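You operate a simulated robot arm through the tools that you are given. There is no shell and no other tool. Be economical: measure what you need, move in short steps, check, and stop when the job is done.

Carry out the task below with a simulated two-armed robot. There is one attempt and no reset: what you move stays moved.

JOB
Pick up the blue lantern with one hand, pass it to the other hand and put it in the inside of the green tub. Set down upright: blue lantern.

The check looks at the end state, three seconds after you hand in, the way a careful person would. Anything else that was tipped, shoved, dropped, spilled or broken makes it a failure.

ROBOT AND FRAMES
Two 7-joint arms with two-finger parallel grippers on one trunk, on a base that drives. Base frame: it is fixed to the floor where the robot stands at the start and does not move with it; the origin is under the middle of the robot, x ahead of it, y to its left, z up. Readings come in cm, rad, newtons and seconds.
The left shoulder is at the start at [2, 17, 117.8], the right one opposite. With the tool pointing down near the work surface each hand reaches from about 10 to 64 cm from the robot's upright axis, wherever it stands, measured 20 degrees to its own side. Places, roughly: inside of the green tub (42x24 cm) [-22, 126, 72]. Payload 3.8 kg a hand.
Tool frame (each hand has its own): the origin (TCP) lies between the finger pads and is the grasp point; the fingertips stand 3 cm ahead of it; z points along the fingers, y is the line along which they close. Largest opening 11 cm; finger width 2, thickness 1; the body of the gripper, 4.8 by 11.2 cm, starts 5.5 cm behind the TCP.
Orientation is that of the tool frame in the base frame, as a unit quaternion [w, x, y, z]. With the fingers straight down and closing along the base's y, the tool's x points along the base's -x, its y along +y and its z along -z.

CONTROLS
- The arms move only by the tool step_arm. It takes "left_rows", "right_rows" or both (then of equal length, played together; a hand with none holds still); each is a list that holds one entry, the list of rows, each a list of 7 numbers: the shift along the base's x, y, z in m, then the turn, a rotation vector about the base's x, y, z in rad, then the gripper command, from -1 (fully open) to 1 (shut), values between in proportion. In form: [[[dx, dy, dz, ax, ay, az, jaw], ...]]. A call has 1 to 12 rows; each row shifts and turns the commanded pose from where the row before left it. Rows are played at 5 a second. More than 5 cm and 0.15 rad between two rows, or a gripper value outside its range, and nothing of the call is played. Where a pose cannot be reached the arm comes as near as it can. A force on the tool above 40 N (or 10 N above the force at the start of the call, whichever is more), or a blocked arm, ends the call early, and 0.2 s more pass. The fingers move at their own pace (about 7.2 cm/s each) and stop on an object; they squeeze with about 31 N. The grip force told is the motor's: it shows also when the fingers shut on nothing. Time passes only in rows, and 0.2 s behind the last, so rows that do not move let the fingers close. It gives the time, the measured TCP pose, the force on the tool (base axes), the opening and the grip force at its end, in the units of the frame above (readings bear some noise), with the torque about the TCP (base axes, N m) and any sound that the robot's microphone picked up.
- Cameras (640 x 400 px; columns grow to the right, rows downward): "scene" is now at [11.18, 1.21, 133.67]; the picture's right is [0.11, -0.99, 0.00], its down [-0.52, -0.06, -0.85] and it looks along [0.85, 0.10, -0.52] (base axes); focal length 289 px, centre (320, 200). "left" rides on the left gripper at [7.2, -1.7, -10.3] in its tool frame; the picture's right is [0.23, 0.97, 0.00], its down [-0.76, 0.18, -0.62] and it looks along [-0.61, 0.14, 0.78] (tool axes); focal length 222 px, centre (320, 200). "right" rides on the right gripper at [7.2, 1.7, -10.3] in its tool frame; the picture's right is [-0.23, 0.97, 0.00], its down [-0.76, -0.18, -0.62] and it looks along [-0.61, -0.14, 0.78] (tool axes); focal length 222 px, centre (320, 200).
- get_image(camera): a new picture of that camera. The clock stands still meanwhile.
- raise_lower(by): slides the trunk up (or, below 0, down) by that many cm; the arms and the scene camera ride with it, the base frame stays. It gives what a move gives, with no picture.
- base_move(legs): drives the robot by 1 to 6 legs, each [ahead, turn to the left] in cm and rad, along the robot's own axes; the way and the turn of a leg run together, so that a leg with both is an arc; at most 150 cm and 3.142 rad a leg. The arms and the cameras ride along, it lands a little off, and it stops where it bumps. It gives what a move gives.
- turn_head(pan, tilt): turns the head with the scene camera to pan (to the left, within 1.396 rad either way) and tilt (down, from -0.506 to 1.204), counted from straight ahead of the robot. It gives what a move gives.
- measure_at(camera, pixels): for up to 12 pixels [column, row] of the newest picture of that camera ("zoom" is the newest enlarged one), the place [x, y, z] in the base frame of the surface seen there, good to about 0.2 cm. The clock stands still meanwhile.
- inspect(camera, box): a new picture of the part [left, top, right, bottom] of that camera's present view, enlarged. The clock stands still meanwhile.
- close_job(): hands the job in; it is judged then, once.

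Keep the steps short. Do not move on a guess: measure, check each grasp and each placing, and mend mistakes. In all there are 80 turns and 70 pictures (those below and enlarged ones count). Leave the grippers open and the arms clear of the work at the hand-in unless told otherwise, and finish with a single line.

The tools are called after "Request:" as name(argument=value, ...) on one line, values as JSON. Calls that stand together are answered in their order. step_arm: Moves the arms, as the interface text tells. Its arguments: {"type":"object","properties":{"left_rows":{"type":"array","items":{"type":"array","items":{"type":"array","items":{"type":"number"}}}},"right_rows":{"type":"array","items":{"type":"array","items":{"type":"array","items":{"type":"number"}}}}},"required":[]} The other tools are called the same way: raise_lower (by) slides the trunk up or down; base_move (legs) drives the base; turn_head (pan, tilt) turns the head that bears the scene camera; get_image (camera) takes a picture; measure_at (camera, pixels) gives the place of the surface under pixels of a picture; inspect (camera, box) takes an enlarged picture of a part of a camera's view; close_job () hands the job in.

At the start:

```text
t: 0.0
left_position: [51.95, 25.64, 102.81]
left_tcp_rot: [-0.001, -0.001, 1.0, 0.0]
left_wrist_force: [0.2, 0.9, 0.4]
left_ft_torque: [-0.01, -0.01, 0.0]
left_width: 10.96
left_gripper_force: 0.1
right_position: [42.74, -21.55, 106.28]
right_tcp_rot: [0.0, 0.0, 1.0, 0.001]
right_wrist_force: [0.0, -0.3, 0.4]
right_ft_torque: [0.0, 0.02, 0.01]
right_width: 11.02
right_gripper_force: 0.1
trunk travel left (down, up): [-27.5, 29.5]
robot x, y, heading: [0.47, -0.2, 0.001]
head pan, tilt: [0.115, 0.548]
```

scene: 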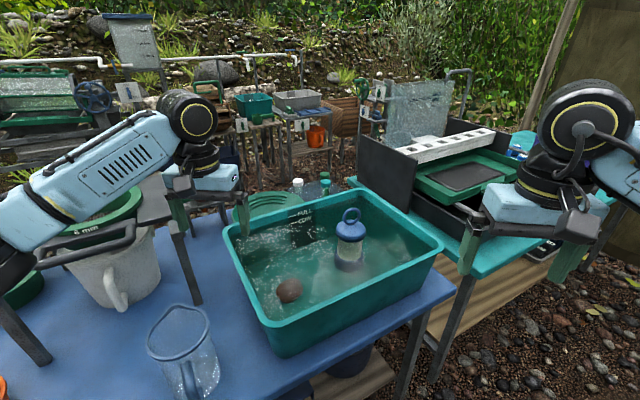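
right: 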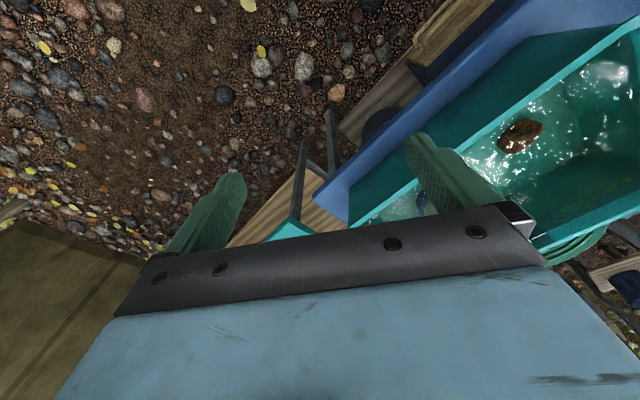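
left: 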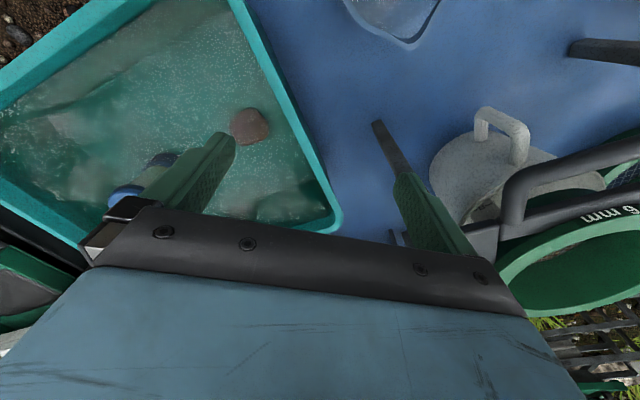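

The lantern stands in the water-filled teal tub at about pixel (350,240). I'll enlarge it first.

Request:
inspect(camera="scene", box=[220, 170, 460, 320])

Request:
measure_at(camera="scene", pixels=[[350, 228], [350, 262], [349, 209], [289, 291], [240, 240], [360, 193], [440, 243], [270, 326], [270, 270], [310, 270], [400, 240]])

```text
2.67 times, centred on (340, 245) of scene
```

zoom: 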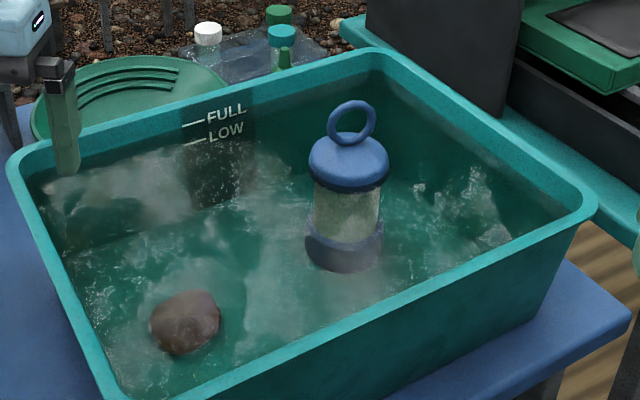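

```text
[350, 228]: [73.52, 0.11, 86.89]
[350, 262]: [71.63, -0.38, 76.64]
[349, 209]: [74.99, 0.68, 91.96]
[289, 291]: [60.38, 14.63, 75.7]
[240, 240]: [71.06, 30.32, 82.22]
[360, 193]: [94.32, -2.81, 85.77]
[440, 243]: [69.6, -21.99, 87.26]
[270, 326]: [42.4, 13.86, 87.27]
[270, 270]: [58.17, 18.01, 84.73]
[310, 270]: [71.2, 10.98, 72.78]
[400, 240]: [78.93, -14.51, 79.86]
```

The lantern is at about (74, 0.3), ring top about z 92. Next I look for the green tub to the left.

Request:
turn_head(pan=1.39, tilt=0.45)

Request:
get_image(camera="scene")

Request:
measure_at(camera="zoom", pixels=[[350, 103], [330, 123], [374, 123], [350, 144], [350, 158], [310, 165], [387, 168], [347, 183], [345, 215], [345, 260]])

```text
t: 1.4
left_position: [52.03, 25.69, 102.72]
left_tcp_rot: [-0.001, 0.0, 1.0, 0.0]
left_wrist_force: [-0.5, -0.6, -0.6]
left_ft_torque: [0.04, 0.03, 0.0]
left_width: 10.99
left_gripper_force: 0.0
right_position: [42.74, -21.57, 106.23]
right_tcp_rot: [0.0, 0.0, 1.0, 0.001]
right_wrist_force: [-1.2, 0.7, 0.6]
right_ft_torque: [-0.01, -0.01, 0.0]
right_width: 10.99
right_gripper_force: 0.2
trunk travel left (down, up): [-27.5, 29.5]
robot x, y, heading: [0.46, 0.19, 0.001]
head pan, tilt: [1.389, 0.45]
```

```text
65 pictures are left
```

scene: 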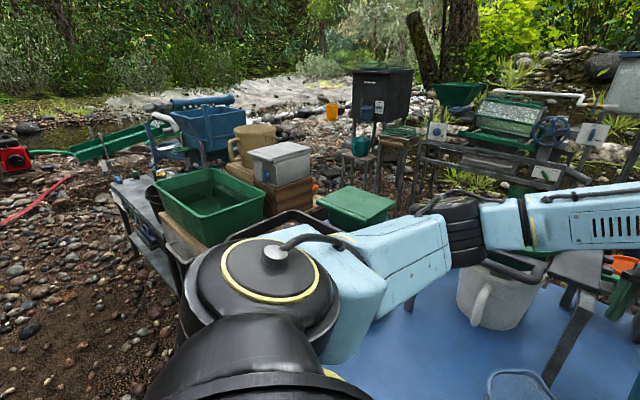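

```text
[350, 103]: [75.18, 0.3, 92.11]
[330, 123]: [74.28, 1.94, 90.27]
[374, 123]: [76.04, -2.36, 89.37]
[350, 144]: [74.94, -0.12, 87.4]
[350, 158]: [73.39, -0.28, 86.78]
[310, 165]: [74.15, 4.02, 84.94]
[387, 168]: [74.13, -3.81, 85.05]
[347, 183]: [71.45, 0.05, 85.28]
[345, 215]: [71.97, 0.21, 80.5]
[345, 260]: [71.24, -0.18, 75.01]
```

The green tub is at about (210,205). I measure its rim and floor, and things on the way.

Request:
measure_at(camera="scene", pixels=[[205, 168], [156, 185], [200, 215], [266, 202], [206, 243], [205, 195], [225, 200], [140, 215], [176, 290], [290, 210], [90, 330], [560, 330]])

Request:
inspect(camera="scene", box=[80, 120, 320, 270])

Request:
turn_head(pan=0.0, tilt=1.1)

Request:
get_image(camera="scene")

```text
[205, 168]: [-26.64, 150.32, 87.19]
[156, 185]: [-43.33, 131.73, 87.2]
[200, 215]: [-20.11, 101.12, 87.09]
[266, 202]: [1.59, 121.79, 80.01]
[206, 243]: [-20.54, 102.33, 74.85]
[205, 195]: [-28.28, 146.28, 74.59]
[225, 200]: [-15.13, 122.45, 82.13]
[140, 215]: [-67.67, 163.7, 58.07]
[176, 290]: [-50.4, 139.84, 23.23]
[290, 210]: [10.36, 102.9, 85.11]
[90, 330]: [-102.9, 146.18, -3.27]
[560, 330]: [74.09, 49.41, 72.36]
```

```text
2.67 times, centred on (200, 195) of scene
```

zoom: 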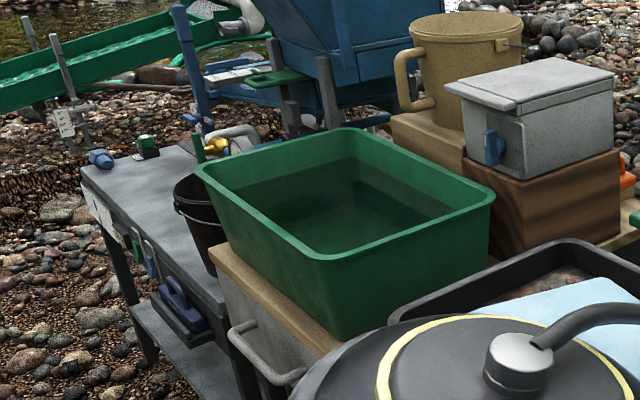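

```text
t: 3.0
left_position: [51.97, 25.61, 102.6]
left_tcp_rot: [-0.001, -0.001, 1.0, 0.0]
left_wrist_force: [0.5, 0.1, 0.2]
left_ft_torque: [0.0, 0.0, -0.02]
left_width: 10.99
left_gripper_force: 0.0
right_position: [42.73, -21.67, 106.31]
right_tcp_rot: [-0.001, -0.001, 1.0, 0.0]
right_wrist_force: [0.4, 0.4, -0.1]
right_ft_torque: [0.01, 0.02, 0.02]
right_width: 11.0
right_gripper_force: 0.1
trunk travel left (down, up): [-27.5, 29.5]
robot x, y, heading: [0.14, -0.16, -0.002]
head pan, tilt: [0.0, 1.1]
```

```text
63 pictures are left
```

scene: 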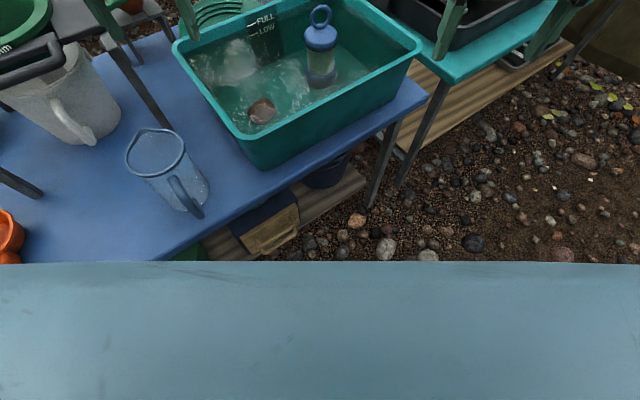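

I measure the table's near edge, the jug, and the robot's front.

Request:
measure_at(camera="scene", pixels=[[160, 258], [300, 185], [428, 100], [20, 262], [182, 180], [204, 210], [250, 164], [320, 265], [60, 262], [70, 130], [172, 45], [418, 45]])

Request:
turn_head(pan=0.75, tilt=1.0)

Request:
get_image(camera="scene")

```text
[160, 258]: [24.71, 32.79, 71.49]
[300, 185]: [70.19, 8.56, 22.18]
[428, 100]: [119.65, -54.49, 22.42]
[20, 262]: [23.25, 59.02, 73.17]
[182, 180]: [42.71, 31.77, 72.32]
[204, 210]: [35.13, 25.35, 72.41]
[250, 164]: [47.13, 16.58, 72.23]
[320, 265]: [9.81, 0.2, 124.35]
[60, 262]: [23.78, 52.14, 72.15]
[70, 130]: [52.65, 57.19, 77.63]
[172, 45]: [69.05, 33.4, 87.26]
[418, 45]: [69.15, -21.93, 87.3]
```

```text
t: 4.1
left_position: [51.94, 25.65, 102.84]
left_tcp_rot: [0.0, -0.001, 1.0, 0.0]
left_wrist_force: [-0.2, 1.0, 0.5]
left_ft_torque: [-0.01, 0.04, -0.01]
left_width: 11.03
left_gripper_force: 0.0
right_position: [42.74, -21.63, 106.38]
right_tcp_rot: [0.0, 0.0, 1.0, 0.001]
right_wrist_force: [0.1, -0.1, -0.3]
right_ft_torque: [0.01, 0.02, -0.01]
right_width: 10.99
right_gripper_force: 0.0
trunk travel left (down, up): [-27.5, 29.5]
robot x, y, heading: [0.15, 0.09, -0.0]
head pan, tilt: [0.75, 1.0]
```

```text
62 pictures are left
```

scene: 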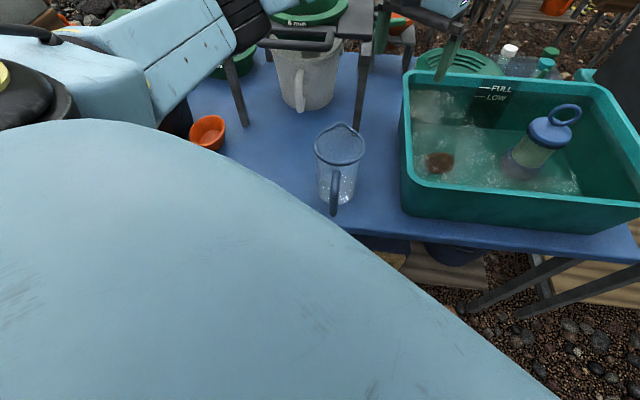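

Request:
measure_at(camera="scene", pixels=[[362, 234], [480, 246], [610, 262], [405, 252], [460, 310], [300, 190], [330, 215], [338, 135], [480, 260], [200, 130], [240, 110], [635, 240]])

Request:
turn_head(pan=-0.9, tilt=1.0)

Request:
get_image(camera="scene")

```text
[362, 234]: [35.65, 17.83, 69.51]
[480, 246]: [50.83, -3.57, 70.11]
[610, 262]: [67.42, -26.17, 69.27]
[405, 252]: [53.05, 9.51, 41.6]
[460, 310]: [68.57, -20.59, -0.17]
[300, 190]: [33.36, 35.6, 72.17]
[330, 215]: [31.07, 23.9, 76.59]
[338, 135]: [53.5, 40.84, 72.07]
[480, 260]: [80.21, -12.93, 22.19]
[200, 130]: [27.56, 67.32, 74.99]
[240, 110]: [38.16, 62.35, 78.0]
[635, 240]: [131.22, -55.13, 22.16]
```

```text
t: 5.8
left_position: [51.92, 25.72, 102.79]
left_tcp_rot: [0.0, -0.001, 1.0, 0.0]
left_wrist_force: [-0.5, -0.1, 0.0]
left_ft_torque: [0.01, 0.04, -0.01]
left_width: 10.98
left_gripper_force: 0.0
right_position: [42.74, -21.54, 106.23]
right_tcp_rot: [0.001, 0.0, 1.0, 0.0]
right_wrist_force: [0.1, -0.4, 0.0]
right_ft_torque: [0.02, 0.04, 0.03]
right_width: 11.0
right_gripper_force: 0.1
trunk travel left (down, up): [-27.5, 29.5]
robot x, y, heading: [0.05, 0.34, 0.003]
head pan, tilt: [-0.901, 1.0]
```

```text
61 pictures are left
```

scene: 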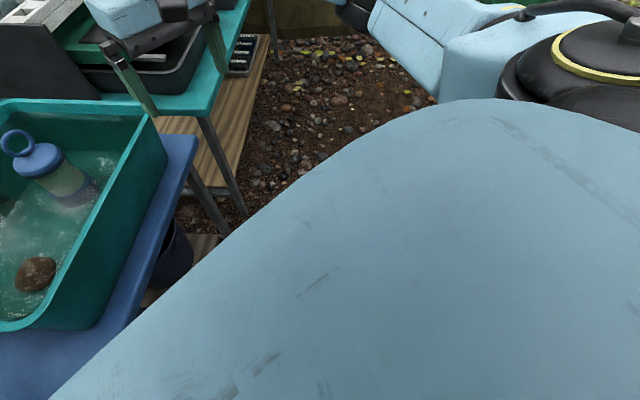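

Table edge is diagonal, about 39 cm from my axis. I check the right-hand table's items before driving that way.

Request:
measure_at(camera="scene", pixels=[[60, 10], [90, 20], [5, 45], [20, 25], [130, 60], [190, 100], [240, 210], [215, 225], [245, 50], [120, 85], [215, 60], [180, 140]])

Request:
turn_head(pan=-0.6, tilt=0.4)

Request:
get_image(camera="scene")

```text
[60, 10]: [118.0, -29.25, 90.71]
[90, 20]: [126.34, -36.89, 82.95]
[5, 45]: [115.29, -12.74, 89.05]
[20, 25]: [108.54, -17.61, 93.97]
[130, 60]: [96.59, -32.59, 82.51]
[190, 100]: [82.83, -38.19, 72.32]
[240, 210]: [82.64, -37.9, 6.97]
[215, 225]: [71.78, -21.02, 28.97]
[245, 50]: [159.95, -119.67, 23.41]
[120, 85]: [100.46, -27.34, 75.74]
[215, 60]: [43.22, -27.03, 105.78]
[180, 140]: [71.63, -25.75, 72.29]
```

```text
t: 6.8
left_position: [51.96, 25.7, 102.75]
left_tcp_rot: [0.0, -0.001, 1.0, -0.001]
left_wrist_force: [-0.5, 0.3, 0.2]
left_ft_torque: [-0.02, -0.04, -0.02]
left_width: 11.0
left_gripper_force: 0.0
right_position: [42.77, -21.78, 106.25]
right_tcp_rot: [0.0, -0.001, 1.0, -0.001]
right_wrist_force: [-0.1, -0.5, 0.0]
right_ft_torque: [-0.01, -0.05, 0.0]
right_width: 10.97
right_gripper_force: 0.2
trunk travel left (down, up): [-27.5, 29.5]
robot x, y, heading: [0.12, -0.36, 0.001]
head pan, tilt: [-0.6, 0.4]
```

```text
60 pictures are left
```

scene: 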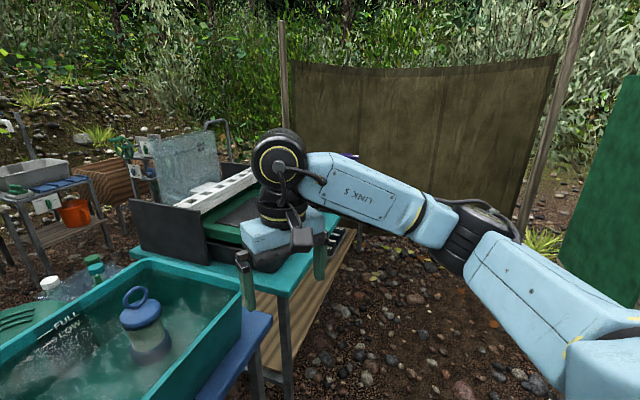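

Items there stay below z≈95; arms are above 100. I raise the trunk a bit and, in small legs, shift right-forward so the lantern comes within reach.

Request:
measure_at(camera="scene", pixels=[[525, 200], [600, 200], [400, 120], [205, 150]])

Request:
raise_lower(by=10)

Request:
base_move(legs=[[0, -0.7], [24, 0], [0, 0.95]])

Request:
turn_head(pan=0.0, tilt=0.8)

Request:
get_image(camera="scene")

```text
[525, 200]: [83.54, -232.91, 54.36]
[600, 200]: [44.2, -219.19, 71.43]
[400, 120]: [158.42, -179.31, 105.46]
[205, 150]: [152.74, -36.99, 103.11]
```

```text
t: 8.1
left_position: [52.0, 25.66, 112.74]
left_tcp_rot: [-0.001, -0.001, 1.0, 0.0]
left_wrist_force: [-1.0, 0.9, 0.3]
left_ft_torque: [0.02, 0.0, -0.02]
left_width: 10.99
left_gripper_force: 0.1
right_position: [42.71, -21.61, 116.33]
right_tcp_rot: [0.0, 0.001, 1.0, 0.0]
right_wrist_force: [0.4, -0.3, 0.8]
right_ft_torque: [-0.01, 0.01, 0.01]
right_width: 11.0
right_gripper_force: 0.1
trunk travel left (down, up): [-37.5, 19.5]
robot x, y, heading: [0.4, 0.18, 0.002]
head pan, tilt: [-0.6, 0.4]
```

```text
t: 14.2
left_position: [62.97, 22.1, 112.61]
left_tcp_rot: [0.0, -0.126, 0.992, 0.0]
left_wrist_force: [-0.1, 1.5, -0.6]
left_ft_torque: [0.03, 0.0, -0.01]
left_width: 10.98
left_gripper_force: 0.1
right_position: [65.87, -25.98, 116.27]
right_tcp_rot: [0.0, -0.127, 0.992, 0.0]
right_wrist_force: [0.2, 0.2, -0.1]
right_ft_torque: [-0.03, -0.02, -0.02]
right_width: 10.98
right_gripper_force: 0.1
trunk travel left (down, up): [-37.5, 19.5]
robot x, y, heading: [19.12, -16.35, 0.25]
head pan, tilt: [-0.6, 0.4]
```

```text
t: 15.2
left_position: [62.98, 21.95, 112.79]
left_tcp_rot: [-0.001, -0.127, 0.992, 0.0]
left_wrist_force: [0.1, -0.3, -0.6]
left_ft_torque: [0.0, 0.04, -0.02]
left_width: 10.98
left_gripper_force: 0.0
right_position: [66.0, -26.11, 116.34]
right_tcp_rot: [0.0, -0.127, 0.992, 0.0]
right_wrist_force: [0.6, -0.3, 0.1]
right_ft_torque: [0.01, 0.01, -0.03]
right_width: 10.98
right_gripper_force: 0.0
trunk travel left (down, up): [-37.5, 19.5]
robot x, y, heading: [19.61, -15.86, 0.255]
head pan, tilt: [0.0, 0.799]
```

```text
59 pictures are left
```

scene: 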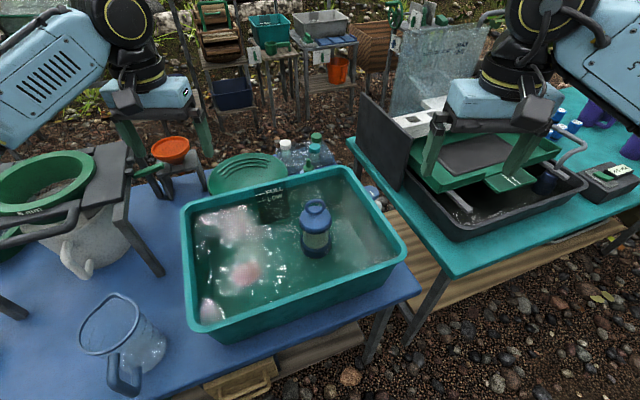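

Driven without a bump. Enlarge the lantern to pin down its ring and body.

Request:
inspect(camera="scene", box=[268, 185, 364, 265])

```text
5.00 times, centred on (316, 225) of scene
```

zoom: 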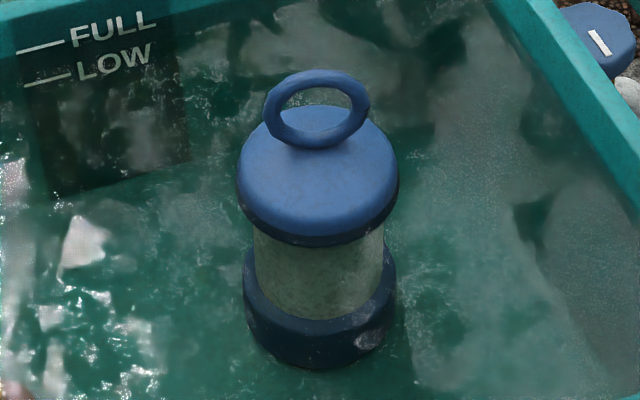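

Request:
measure_at(camera="zoom", pixels=[[318, 76], [273, 105], [360, 100], [320, 138], [243, 190], [392, 190], [316, 236], [262, 270], [318, 290], [378, 270], [318, 350], [318, 180]])

```text
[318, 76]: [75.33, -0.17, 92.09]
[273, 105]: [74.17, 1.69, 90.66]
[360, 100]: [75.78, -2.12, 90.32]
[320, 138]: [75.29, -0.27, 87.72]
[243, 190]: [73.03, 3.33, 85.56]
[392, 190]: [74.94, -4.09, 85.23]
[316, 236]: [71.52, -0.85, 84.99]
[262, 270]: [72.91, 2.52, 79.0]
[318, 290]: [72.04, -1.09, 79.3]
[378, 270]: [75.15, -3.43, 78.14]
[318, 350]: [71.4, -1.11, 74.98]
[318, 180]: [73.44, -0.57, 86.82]
```

Request:
measure_at(camera="zoom", pixels=[[316, 242], [316, 250], [318, 270], [318, 310], [318, 318], [318, 326], [318, 334], [318, 364], [318, 375], [318, 225], [318, 210], [150, 330]])

```text
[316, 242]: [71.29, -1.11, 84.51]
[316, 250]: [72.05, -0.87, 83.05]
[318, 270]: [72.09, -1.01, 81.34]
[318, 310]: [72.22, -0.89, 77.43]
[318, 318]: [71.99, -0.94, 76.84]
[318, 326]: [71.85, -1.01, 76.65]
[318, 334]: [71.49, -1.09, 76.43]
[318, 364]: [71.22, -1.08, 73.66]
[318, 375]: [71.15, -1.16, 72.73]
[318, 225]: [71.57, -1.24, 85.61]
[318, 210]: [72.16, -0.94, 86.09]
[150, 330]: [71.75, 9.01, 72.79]
```

Axis of the lantern ≈ (75.1, 0), glass z 76.5–84 (radius ≈3.2), cap radius 4, ring centre z ≈ 89.8 with its normal at about 22°. Plan: left hand takes the glass from the left-near side (30° above level, where the tub wall is far), right hand then takes the ring from above. First I turn and tilt the left hand, high above the tub.

Request:
step_arm(left_rows=[[[-0.0042, -0.0108, -0.0072, 0, 0, -0.138, -1], [-0.0042, -0.0108, -0.0072, 0, 0, -0.138, -1], [-0.0042, -0.0108, -0.0072, 0, 0, -0.138, -1], [-0.0042, -0.0108, -0.0072, 0, 0, -0.138, -1], [-0.0042, -0.0108, -0.0072, 0, 0, -0.139, -1], [-0.0042, -0.0108, -0.0072, -0.0553, -0.1186, 0, -1], [-0.0042, -0.0108, -0.0072, -0.0553, -0.1186, 0, -1], [-0.0042, -0.0108, -0.0072, -0.0553, -0.1186, 0, -1], [-0.0042, -0.0108, -0.0072, -0.0553, -0.1186, 0, -1], [-0.0042, -0.0108, -0.0072, -0.0553, -0.1186, 0, -1], [-0.0042, -0.0108, -0.0072, -0.0553, -0.1186, 0, -1], [-0.0042, -0.0108, -0.0072, -0.0553, -0.1186, 0, -1]]])

```text
t: 17.8
left_position: [57.81, 9.1, 104.14]
left_tcp_rot: [0.434, 0.194, 0.875, -0.096]
left_wrist_force: [-0.3, 0.0, -0.3]
left_ft_torque: [-0.01, 0.02, 0.01]
left_width: 11.0
left_gripper_force: 0.0
right_position: [65.88, -25.96, 116.22]
right_tcp_rot: [0.0, -0.127, 0.992, 0.0]
right_wrist_force: [-0.8, 0.5, -0.7]
right_ft_torque: [-0.04, -0.02, -0.03]
right_width: 10.98
right_gripper_force: 0.0
trunk travel left (down, up): [-37.5, 19.5]
robot x, y, heading: [19.18, -15.91, 0.251]
head pan, tilt: [0.0, 0.799]
```

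Pose tracks well. Last bit of tilt and down to the pre-grasp point 20 cm back along the approach line.

Request:
step_arm(left_rows=[[[0.002, -0.004, -0.035, -0.0553, -0.1186, 0, -1], [0.002, -0.004, -0.035, 0, 0, 0, -1], [0.002, -0.004, -0.035, 0, 0, 0, -1], [0.003, -0.003, -0.034, 0, 0, 0, -1]]])

Request:
get_image(camera="scene")

Request:
get_image(camera="left")

```text
t: 18.8
left_position: [59.0, 7.46, 90.06]
left_tcp_rot: [0.488, 0.188, 0.845, -0.108]
left_wrist_force: [0.2, 0.0, -0.4]
left_ft_torque: [0.01, 0.01, 0.0]
left_width: 11.0
left_gripper_force: 0.1
right_position: [65.94, -26.12, 116.17]
right_tcp_rot: [0.0, -0.127, 0.992, 0.001]
right_wrist_force: [-0.4, 0.9, -0.5]
right_ft_torque: [-0.02, 0.01, 0.01]
right_width: 11.01
right_gripper_force: 0.0
trunk travel left (down, up): [-37.5, 19.5]
robot x, y, heading: [19.0, -15.67, 0.253]
head pan, tilt: [0.0, 0.799]
```

```text
57 pictures are left
```

scene: 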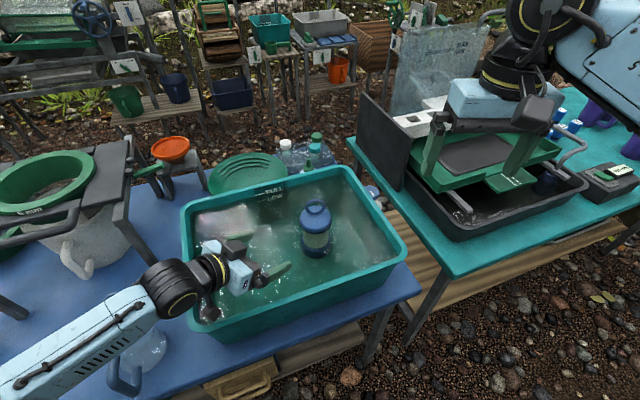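

```text
56 pictures are left
```

left: 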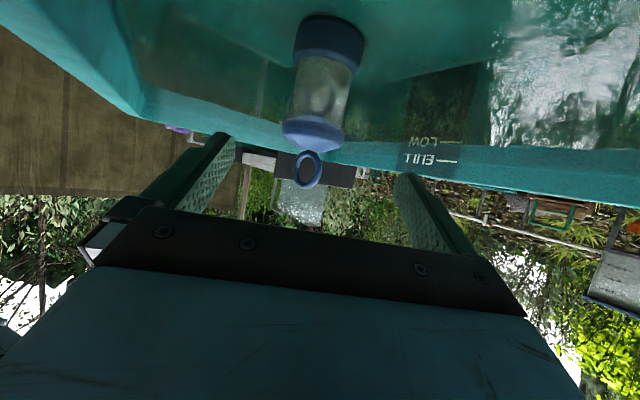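

Fingers line up with the lantern. Check the forearm's height above the jug and tub wall before advancing.

Request:
measure_at(camera="scene", pixels=[[130, 345], [80, 370], [175, 300], [210, 300], [240, 275], [150, 352], [205, 315], [120, 385], [285, 268], [262, 280]])

Request:
step_arm(left_rows=[[[0.0157, -0.0073, -0.01, 0, 0, 0, -1], [0.0157, -0.0073, -0.01, 0, 0, 0, -1], [0.0157, -0.0073, -0.01, 0, 0, 0, -1], [0.0157, -0.0073, -0.01, 0, 0, 0, -1], [0.0157, -0.0073, -0.01, 0, 0, 0, -1]]])

Request:
inspect(camera="scene", box=[150, 160, 390, 310])

Request:
get_image(camera="left")

```text
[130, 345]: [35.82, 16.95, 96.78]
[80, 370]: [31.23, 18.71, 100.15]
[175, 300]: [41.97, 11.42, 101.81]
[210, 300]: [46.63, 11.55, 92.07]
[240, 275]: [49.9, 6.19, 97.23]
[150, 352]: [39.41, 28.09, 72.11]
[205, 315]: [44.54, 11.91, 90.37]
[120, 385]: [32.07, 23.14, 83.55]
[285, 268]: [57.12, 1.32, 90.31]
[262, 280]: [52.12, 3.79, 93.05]
```

```text
t: 20.0
left_position: [66.85, 3.71, 85.04]
left_tcp_rot: [0.489, 0.188, 0.845, -0.109]
left_wrist_force: [-0.5, -0.7, -0.1]
left_ft_torque: [0.0, -0.01, 0.02]
left_width: 11.01
left_gripper_force: 0.1
right_position: [65.82, -26.17, 116.3]
right_tcp_rot: [0.0, -0.127, 0.992, 0.001]
right_wrist_force: [-0.4, -0.1, 0.5]
right_ft_torque: [0.01, -0.01, 0.03]
right_width: 11.01
right_gripper_force: 0.1
trunk travel left (down, up): [-37.5, 19.5]
robot x, y, heading: [18.55, -16.17, 0.25]
head pan, tilt: [0.0, 0.799]
```

```text
2.67 times, centred on (270, 235) of scene
```

zoom: 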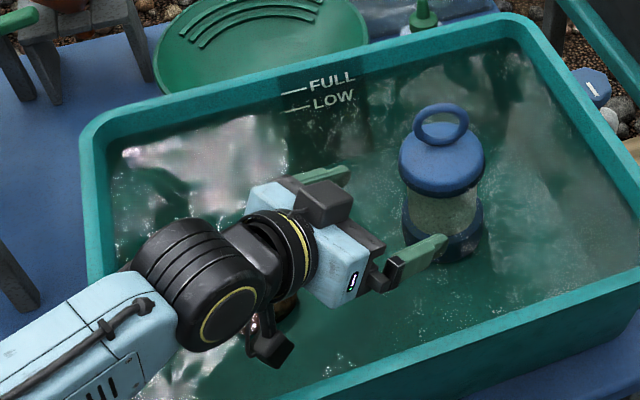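

```text
54 pictures are left
```

left: 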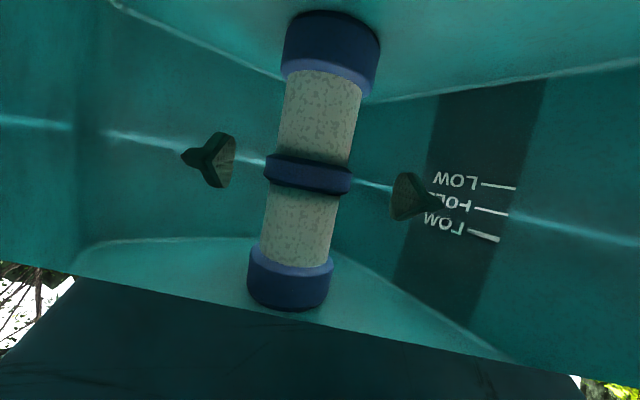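

Lantern sits between the fingers. Advance the remaining 9.6 cm, slowly.

Request:
step_arm(left_rows=[[[0.0151, -0.0068, -0.0097, 0, 0, 0, -1], [0.0151, -0.0068, -0.0097, 0, 0, 0, -1], [0.0151, -0.0068, -0.0097, 0, 0, 0, -1], [0.0151, -0.0068, -0.0097, 0, 0, 0, -1], [0.0151, -0.0068, -0.0097, 0, 0, 0, -1]]])

Request:
inspect(camera="scene", box=[200, 170, 360, 270])

Request:
get_image(camera="left")

```text
t: 21.2
left_position: [74.26, 0.55, 80.29]
left_tcp_rot: [0.488, 0.188, 0.845, -0.109]
left_wrist_force: [0.5, -0.1, -0.8]
left_ft_torque: [-0.02, 0.01, 0.02]
left_width: 11.01
left_gripper_force: 0.0
right_position: [65.91, -26.02, 116.31]
right_tcp_rot: [0.0, -0.127, 0.992, 0.0]
right_wrist_force: [-0.3, -0.7, 0.6]
right_ft_torque: [0.03, 0.01, 0.02]
right_width: 10.98
right_gripper_force: 0.0
trunk travel left (down, up): [-37.5, 19.5]
robot x, y, heading: [19.21, -15.73, 0.249]
head pan, tilt: [0.0, 0.799]
```

```text
4.00 times, centred on (280, 220) of scene
```

zoom: 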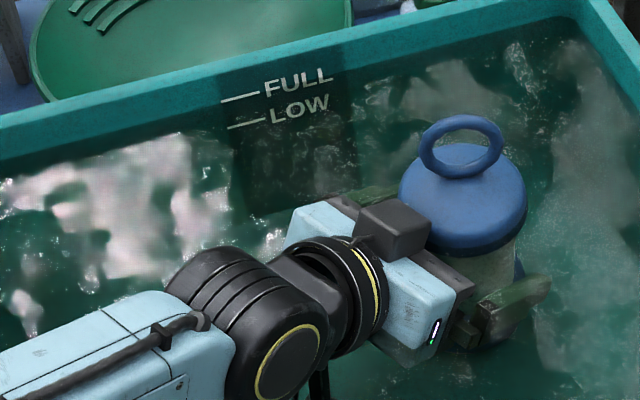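

```text
52 pictures are left
```

left: 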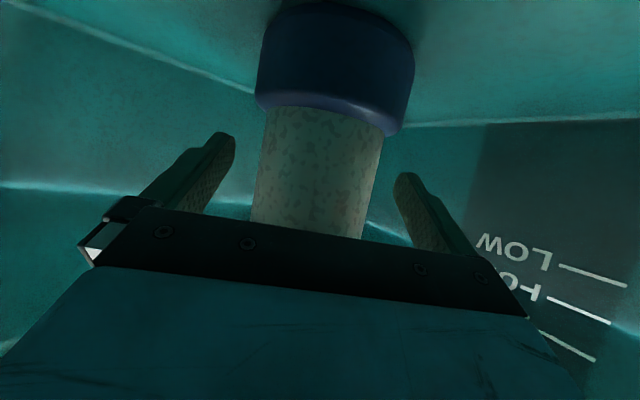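

Well centred, no contact force. Close the left fingers.

Request:
step_arm(left_rows=[[[0, 0, 0, 0, 0, 0, -0.2], [0, 0, 0, 0, 0, 0, 0.1], [0, 0, 0, 0, 0, 0, 0.3], [0, 0, 0, 0, 0, 0, 1], [0, 0, 0, 0, 0, 0, 1], [0, 0, 0, 0, 0, 0, 1]]])

Request:
get_image(camera="left")

```text
t: 22.6
left_position: [74.21, 0.55, 80.36]
left_tcp_rot: [0.488, 0.188, 0.845, -0.109]
left_wrist_force: [0.5, -1.1, 0.6]
left_ft_torque: [-0.02, -0.12, -0.02]
left_width: 6.89
left_gripper_force: 31.2
right_position: [65.84, -26.19, 116.28]
right_tcp_rot: [0.0, -0.128, 0.992, 0.0]
right_wrist_force: [-0.4, 0.6, 0.0]
right_ft_torque: [0.01, -0.02, -0.01]
right_width: 10.98
right_gripper_force: 0.0
trunk travel left (down, up): [-37.5, 19.5]
robot x, y, heading: [19.6, -15.96, 0.25]
head pan, tilt: [0.0, 0.799]
```

```text
51 pictures are left
```

left: 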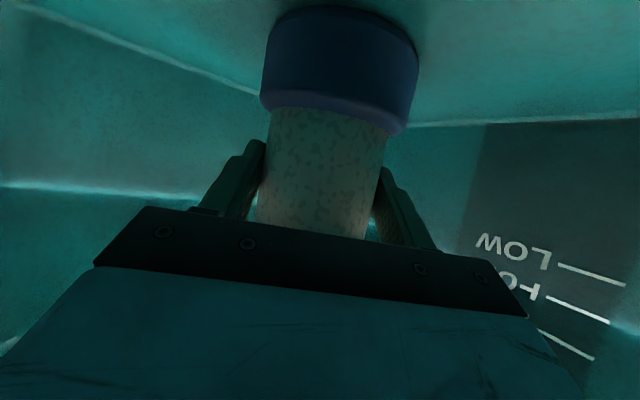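

Gripped at 6.9 cm with 31 N. Lift a little at first.

Request:
step_arm(left_rows=[[[0, 0, 0.01, 0, 0, 0, 1], [0, 0, 0.01, 0, 0, 0, 1], [0, 0, 0.015, 0, 0, 0, 1], [0, 0, 0.015, 0, 0, 0, 1]]])

Request:
inspect(camera="scene", box=[200, 150, 360, 250])

```text
t: 23.6
left_position: [74.08, 0.51, 85.23]
left_tcp_rot: [0.487, 0.188, 0.846, -0.109]
left_wrist_force: [-0.4, 0.5, -2.3]
left_ft_torque: [0.01, 0.05, 0.04]
left_width: 6.88
left_gripper_force: 30.5
right_position: [65.86, -26.03, 116.26]
right_tcp_rot: [-0.001, -0.127, 0.992, 0.0]
right_wrist_force: [0.5, 0.7, -0.1]
right_ft_torque: [0.0, 0.03, 0.02]
right_width: 11.03
right_gripper_force: 0.0
trunk travel left (down, up): [-37.5, 19.5]
robot x, y, heading: [19.2, -15.99, 0.249]
head pan, tilt: [0.0, 0.799]
```

```text
4.00 times, centred on (280, 200) of scene
```

zoom: 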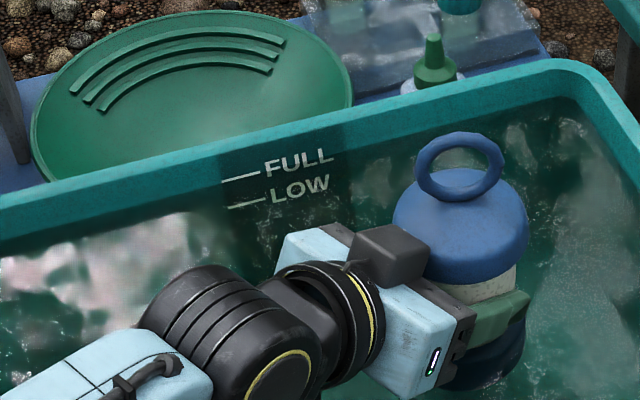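

Secure (2.3 N weight). Lift straight out, clear of the rim.

Request:
step_arm(left_rows=[[[0, 0, 0.03, 0, 0, 0, 1], [0, 0, 0.03, 0, 0, 0, 1], [0, 0, 0.03, 0, 0, 0, 1], [0, 0, 0.03, 0, 0, 0, 1], [0, 0, 0.03, 0, 0, 0, 1], [-0.02, 0, 0.03, 0, 0, 0.1, 1], [-0.03, -0.003, 0.02, 0, 0, 0.1, 1], [-0.03, -0.01, 0, 0, 0, 0.1, 1], [-0.03, -0.01, 0, 0, 0, 0.1, 1], [-0.03, -0.01, 0, 0, 0, 0.036, 1]]])

Request:
turn_head(pan=0.0, tilt=0.5)

Request:
get_image(camera="scene")

```text
t: 25.8
left_position: [60.17, -2.83, 105.35]
left_tcp_rot: [0.501, -0.001, 0.866, 0.0]
left_wrist_force: [0.3, 0.6, -2.4]
left_ft_torque: [0.04, 0.01, -0.01]
left_width: 6.88
left_gripper_force: 31.2
right_position: [65.85, -26.11, 116.27]
right_tcp_rot: [0.0, -0.127, 0.992, 0.0]
right_wrist_force: [0.1, -0.1, 0.6]
right_ft_torque: [0.04, 0.0, 0.0]
right_width: 11.03
right_gripper_force: 0.0
trunk travel left (down, up): [-37.5, 19.5]
robot x, y, heading: [19.06, -15.97, 0.254]
head pan, tilt: [0.0, 0.799]
```

```text
t: 26.6
left_position: [60.22, -2.75, 105.31]
left_tcp_rot: [0.5, 0.0, 0.866, -0.001]
left_wrist_force: [1.3, 0.4, -3.1]
left_ft_torque: [0.02, 0.05, -0.01]
left_width: 6.9
left_gripper_force: 31.0
right_position: [65.89, -26.0, 116.23]
right_tcp_rot: [0.0, -0.127, 0.992, 0.0]
right_wrist_force: [0.3, -0.3, 0.2]
right_ft_torque: [0.0, 0.02, 0.02]
right_width: 11.0
right_gripper_force: 0.1
trunk travel left (down, up): [-37.5, 19.5]
robot x, y, heading: [18.76, -15.8, 0.25]
head pan, tilt: [0.0, 0.499]
```

```text
49 pictures are left
```

scene: 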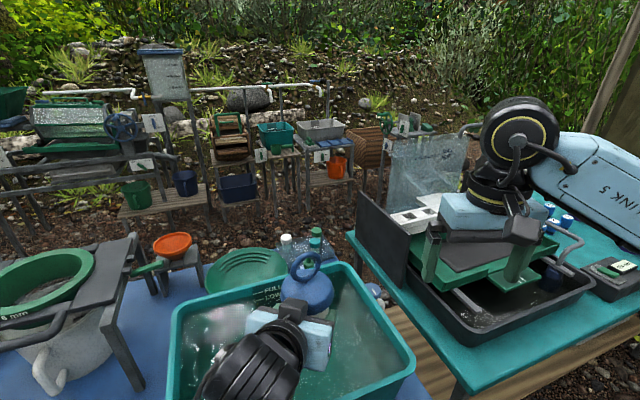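

Lantern is out, upright. Enlarge and measure the ring.

Request:
inspect(camera="scene", box=[256, 240, 352, 300])

Request:
measure_at(camera="zoom", pixels=[[320, 93]])

```text
6.67 times, centred on (304, 270) of scene
```

zoom: 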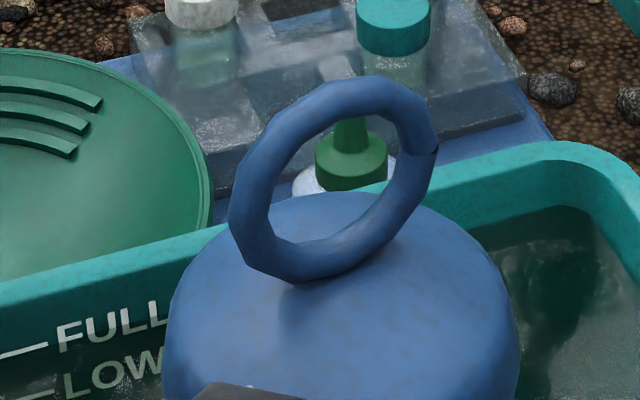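

```text
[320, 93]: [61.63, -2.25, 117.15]
```

Request:
measure_at(camera="zoom", pixels=[[345, 90], [380, 95], [425, 155], [410, 200], [370, 238], [310, 263], [260, 250], [243, 200], [265, 140], [310, 105], [200, 270], [500, 310]])

```text
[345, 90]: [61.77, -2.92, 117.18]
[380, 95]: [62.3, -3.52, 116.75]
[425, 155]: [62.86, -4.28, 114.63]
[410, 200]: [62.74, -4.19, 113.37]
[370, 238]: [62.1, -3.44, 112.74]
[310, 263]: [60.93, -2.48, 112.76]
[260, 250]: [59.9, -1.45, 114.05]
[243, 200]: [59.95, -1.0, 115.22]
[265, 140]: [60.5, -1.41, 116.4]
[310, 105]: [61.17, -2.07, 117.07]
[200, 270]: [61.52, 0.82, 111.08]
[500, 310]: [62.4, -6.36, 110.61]
```

Ring: centre ≈ (61.5, −2.6, 114.9), normal at ≈ 43°. Raise and turn the right hand by −61° in place, narrowing its jaw, before moving above.

Request:
step_arm(right_rows=[[[0, 0, 0.015, 0, 0, -0.134, -0.2], [0, 0, 0.015, 0, 0, -0.134, 0], [0, 0, 0.015, 0, 0, -0.134, 0], [0, 0, 0.015, 0, 0, -0.134, 0], [0, 0, 0.015, 0, 0, -0.134, 0], [0, 0, 0.015, 0, 0, -0.134, 0], [0, 0, 0.015, 0, 0, -0.134, 0], [0, 0, 0.015, 0, 0, -0.134, 0]]])

Request:
measure_at(camera="scene", pixels=[[290, 303], [320, 325], [260, 318], [297, 312]])

```text
t: 28.4
left_position: [60.2, -2.88, 105.32]
left_tcp_rot: [0.5, 0.0, 0.866, 0.0]
left_wrist_force: [-0.3, 0.1, -3.1]
left_ft_torque: [0.01, 0.01, -0.05]
left_width: 6.88
left_gripper_force: 30.6
right_position: [65.86, -26.17, 128.28]
right_tcp_rot: [0.0, 0.398, 0.917, 0.0]
right_wrist_force: [-0.6, 0.1, 0.8]
right_ft_torque: [-0.01, -0.01, 0.0]
right_width: 5.5
right_gripper_force: 0.1
trunk travel left (down, up): [-37.5, 19.5]
robot x, y, heading: [19.14, -15.57, 0.251]
head pan, tilt: [0.0, 0.499]
```

```text
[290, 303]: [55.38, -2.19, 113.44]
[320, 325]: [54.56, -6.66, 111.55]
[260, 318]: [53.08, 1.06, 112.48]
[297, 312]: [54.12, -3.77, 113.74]
```

Orientation right; move over the ring at z 128 and look.

Request:
step_arm(right_rows=[[[-0.0085, 0.047, 0, 0, 0, 0, 0], [-0.0085, 0.047, 0, 0, 0, 0, 0], [-0.0085, 0.047, 0, 0, 0, 0, 0], [-0.0085, 0.047, 0, 0, 0, 0, 0], [-0.0085, 0.047, 0, 0, 0, 0, 0]]])

Request:
get_image(camera="scene")

Request:
get_image(camera="right")

```text
t: 29.6
left_position: [60.23, -2.74, 105.24]
left_tcp_rot: [0.5, -0.001, 0.866, 0.0]
left_wrist_force: [-0.4, 0.9, -2.5]
left_ft_torque: [0.01, 0.03, -0.02]
left_width: 6.91
left_gripper_force: 31.5
right_position: [61.79, -2.44, 128.14]
right_tcp_rot: [0.002, 0.398, 0.918, 0.0]
right_wrist_force: [-0.8, 0.0, -0.2]
right_ft_torque: [-0.02, 0.0, 0.0]
right_width: 5.5
right_gripper_force: 0.0
trunk travel left (down, up): [-37.5, 19.5]
robot x, y, heading: [19.19, -16.14, 0.251]
head pan, tilt: [0.0, 0.499]
```

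```text
47 pictures are left
```

scene: 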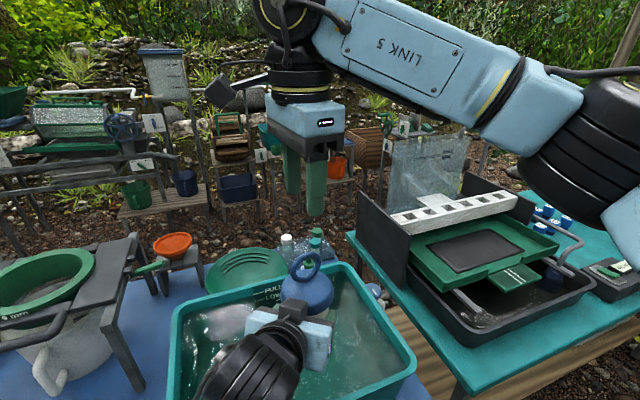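

```text
46 pictures are left
```

right: 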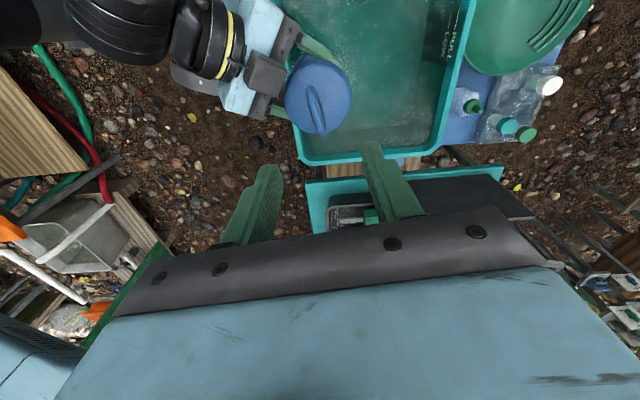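

The ring shows edge-on at (315,105), aligned between the fingers. I measure it from here.

Request:
inspect(camera="right", box=[270, 40, 366, 140])

Request:
measure_at(camera="right", pixels=[[310, 90], [312, 100], [315, 110], [317, 118], [319, 126], [290, 105], [345, 105]])

```text
4.00 times, centred on (318, 90) of right
```

zoom: 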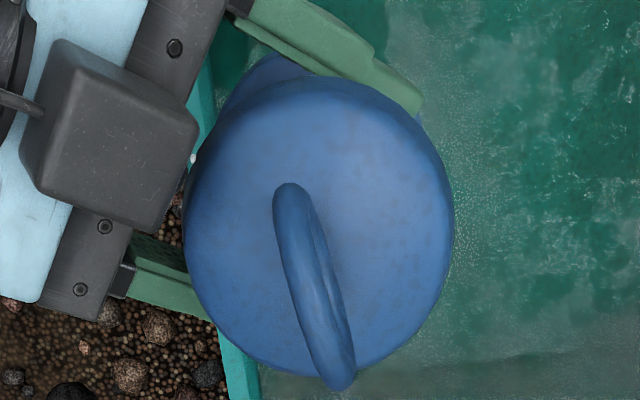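

```text
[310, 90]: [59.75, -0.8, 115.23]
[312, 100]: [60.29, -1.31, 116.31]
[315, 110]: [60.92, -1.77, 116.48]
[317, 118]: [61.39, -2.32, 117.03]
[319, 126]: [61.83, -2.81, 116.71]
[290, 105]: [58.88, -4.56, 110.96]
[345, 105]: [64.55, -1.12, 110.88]
```

Lined up within 0.3 cm. Descend to z 115.5.

Request:
step_arm(right_rows=[[[-0.001, -0.001, -0.03, 0, 0, 0, 0], [-0.001, -0.001, -0.03, 0, 0, 0, 0], [0, 0, -0.025, 0, 0, 0, 0], [0, 0, -0.02, 0, 0, 0, 0], [0, 0, -0.021, 0, 0, 0, 0]]])

Request:
inspect(camera="scene", box=[220, 170, 400, 310])

Request:
get_image(camera="right")

```text
t: 30.8
left_position: [60.15, -2.71, 105.28]
left_tcp_rot: [0.5, 0.0, 0.866, 0.001]
left_wrist_force: [-0.4, -1.0, -2.1]
left_ft_torque: [-0.02, 0.03, -0.01]
left_width: 6.92
left_gripper_force: 31.4
right_position: [61.58, -2.79, 115.78]
right_tcp_rot: [-0.001, 0.397, 0.918, -0.001]
right_wrist_force: [-0.4, -0.2, -0.2]
right_ft_torque: [0.0, 0.02, 0.01]
right_width: 5.5
right_gripper_force: 0.0
trunk travel left (down, up): [-37.5, 19.5]
robot x, y, heading: [19.1, -15.86, 0.257]
head pan, tilt: [0.0, 0.499]
```

```text
2.86 times, centred on (310, 240) of scene
```

zoom: 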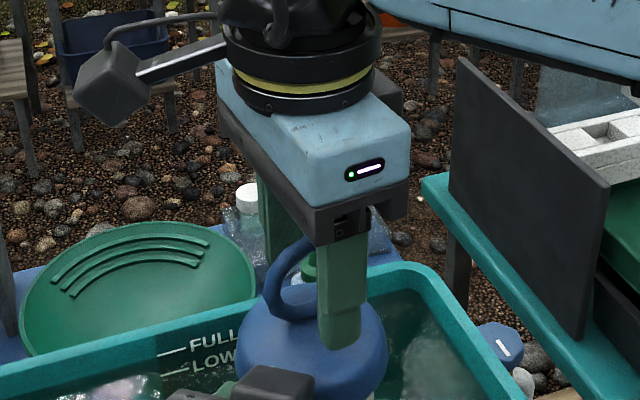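

```text
43 pictures are left
```

right: 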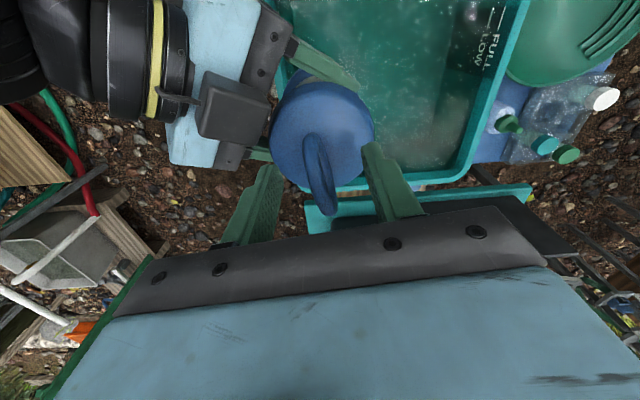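

Ring sits between the right fingers. Close gently, then fully.

Request:
step_arm(right_rows=[[[0, 0, 0, 0, 0, 0, 0.4], [0, 0, 0, 0, 0, 0, 0.7], [0, 0, 0, 0, 0, 0, 1], [0, 0, 0, 0, 0, 0, 1], [0, 0, 0, 0, 0, 0, 1]]])

Request:
inspect(camera="right", box=[220, 60, 420, 240])

Request:
inspect(camera="scene", box=[250, 210, 370, 310])

```text
t: 32.0
left_position: [60.22, -2.75, 105.29]
left_tcp_rot: [0.5, 0.001, 0.866, 0.0]
left_wrist_force: [-2.2, -1.6, -1.0]
left_ft_torque: [0.18, -0.27, -0.55]
left_width: 6.88
left_gripper_force: 30.8
right_position: [61.46, -2.72, 115.82]
right_tcp_rot: [0.0, 0.397, 0.918, -0.001]
right_wrist_force: [1.2, 0.6, 0.7]
right_ft_torque: [0.02, 0.05, 0.55]
right_width: 0.91
right_gripper_force: 31.0
trunk travel left (down, up): [-37.5, 19.5]
robot x, y, heading: [19.07, -15.98, 0.248]
head pan, tilt: [0.0, 0.499]
```

```text
2.22 times, centred on (320, 150) of right
```

zoom: 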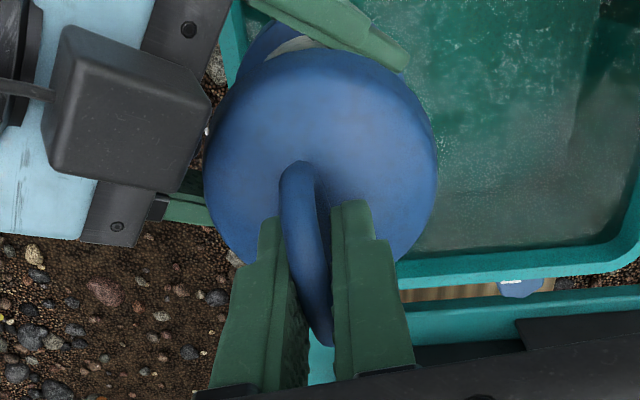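

```text
4.00 times, centred on (310, 260) of scene
```

zoom: 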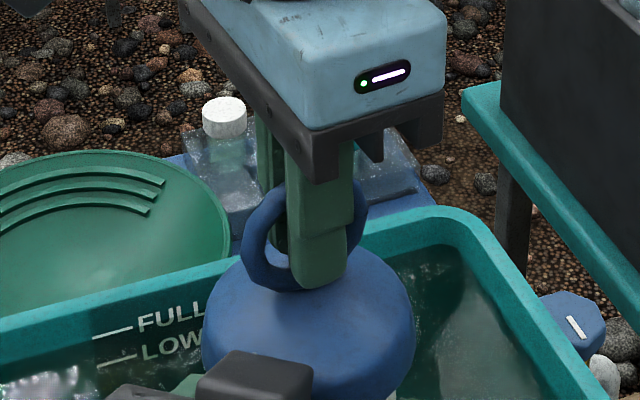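

Right hand has the ring (0.9 cm, 31 N). Now open the left hand and hold still to check.

Request:
step_arm(left_rows=[[[0, 0, 0, 0, 0, 0, -0.3], [0, 0, 0, 0, 0, 0, -0.6], [0, 0, 0, 0, 0, 0, -1], [0, 0, 0, 0, 0, 0, -1], [0, 0, 0, 0, 0, 0, -1]]])

Request:
inspect(camera="scene", box=[230, 190, 390, 310])

Request:
get_image(camera="left")

```text
t: 33.2
left_position: [60.23, -2.75, 105.46]
left_tcp_rot: [0.5, 0.0, 0.866, 0.0]
left_wrist_force: [-1.0, 0.4, 0.7]
left_ft_torque: [0.0, 0.03, -0.03]
left_width: 10.99
left_gripper_force: 0.1
right_position: [61.57, -2.74, 115.85]
right_tcp_rot: [0.001, 0.397, 0.918, 0.0]
right_wrist_force: [0.6, 0.8, 0.1]
right_ft_torque: [-0.01, 0.0, 0.01]
right_width: 0.85
right_gripper_force: 30.3
trunk travel left (down, up): [-37.5, 19.5]
robot x, y, heading: [18.85, -15.83, 0.25]
head pan, tilt: [0.0, 0.499]
```

```text
3.33 times, centred on (310, 250) of scene
```

zoom: 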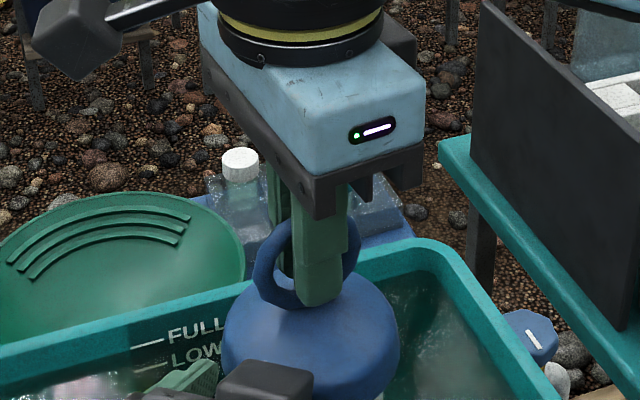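

```text
39 pictures are left
```

left: 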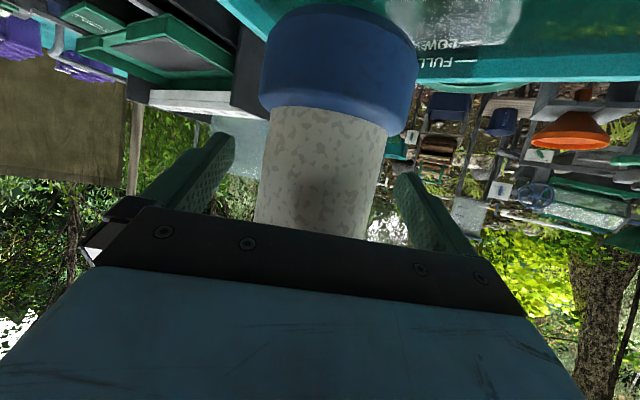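

The lantern hangs in the right hand. Back the left hand out along its own axis.

Request:
step_arm(left_rows=[[[-0.013, 0, 0.0075, 0, 0, 0, -1], [-0.017, 0, 0.01, 0, 0, 0, -1], [-0.017, 0, 0.01, 0, 0, 0, -1], [-0.026, 0, 0.015, 0, 0, 0, -1], [-0.026, 0, 0.015, 0, 0, 0, -1]]])

Request:
get_image(camera="scene")

Request:
get_image(camera="left")

```text
t: 34.4
left_position: [52.22, -3.92, 110.63]
left_tcp_rot: [0.5, 0.0, 0.866, 0.0]
left_wrist_force: [-0.2, 0.0, -0.2]
left_ft_torque: [-0.03, -0.03, 0.0]
left_width: 11.0
left_gripper_force: 0.1
left hand out of reach, approached as far as the arm can: row 5
right_position: [61.45, -2.91, 115.83]
right_tcp_rot: [-0.001, 0.397, 0.918, -0.001]
right_wrist_force: [0.8, -0.5, 0.0]
right_ft_torque: [0.0, 0.02, 0.03]
right_width: 0.84
right_gripper_force: 30.5
trunk travel left (down, up): [-37.5, 19.5]
robot x, y, heading: [19.15, -15.96, 0.25]
head pan, tilt: [0.0, 0.499]
```

```text
38 pictures are left
```

scene: 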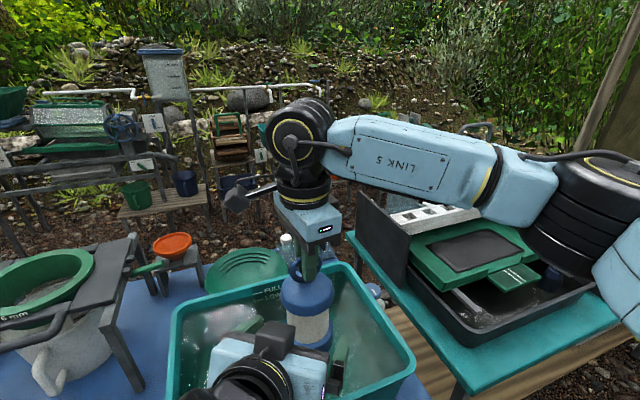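

```text
37 pictures are left
```

left: 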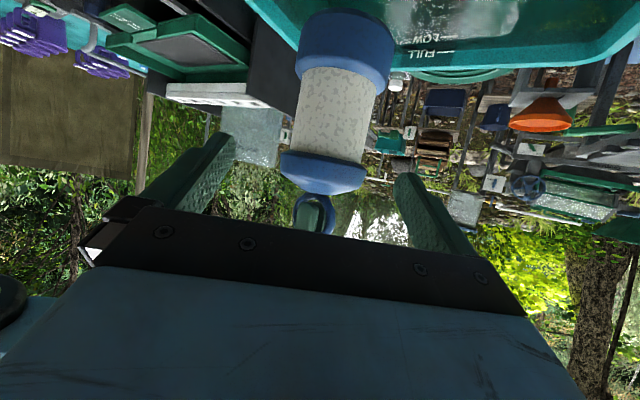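

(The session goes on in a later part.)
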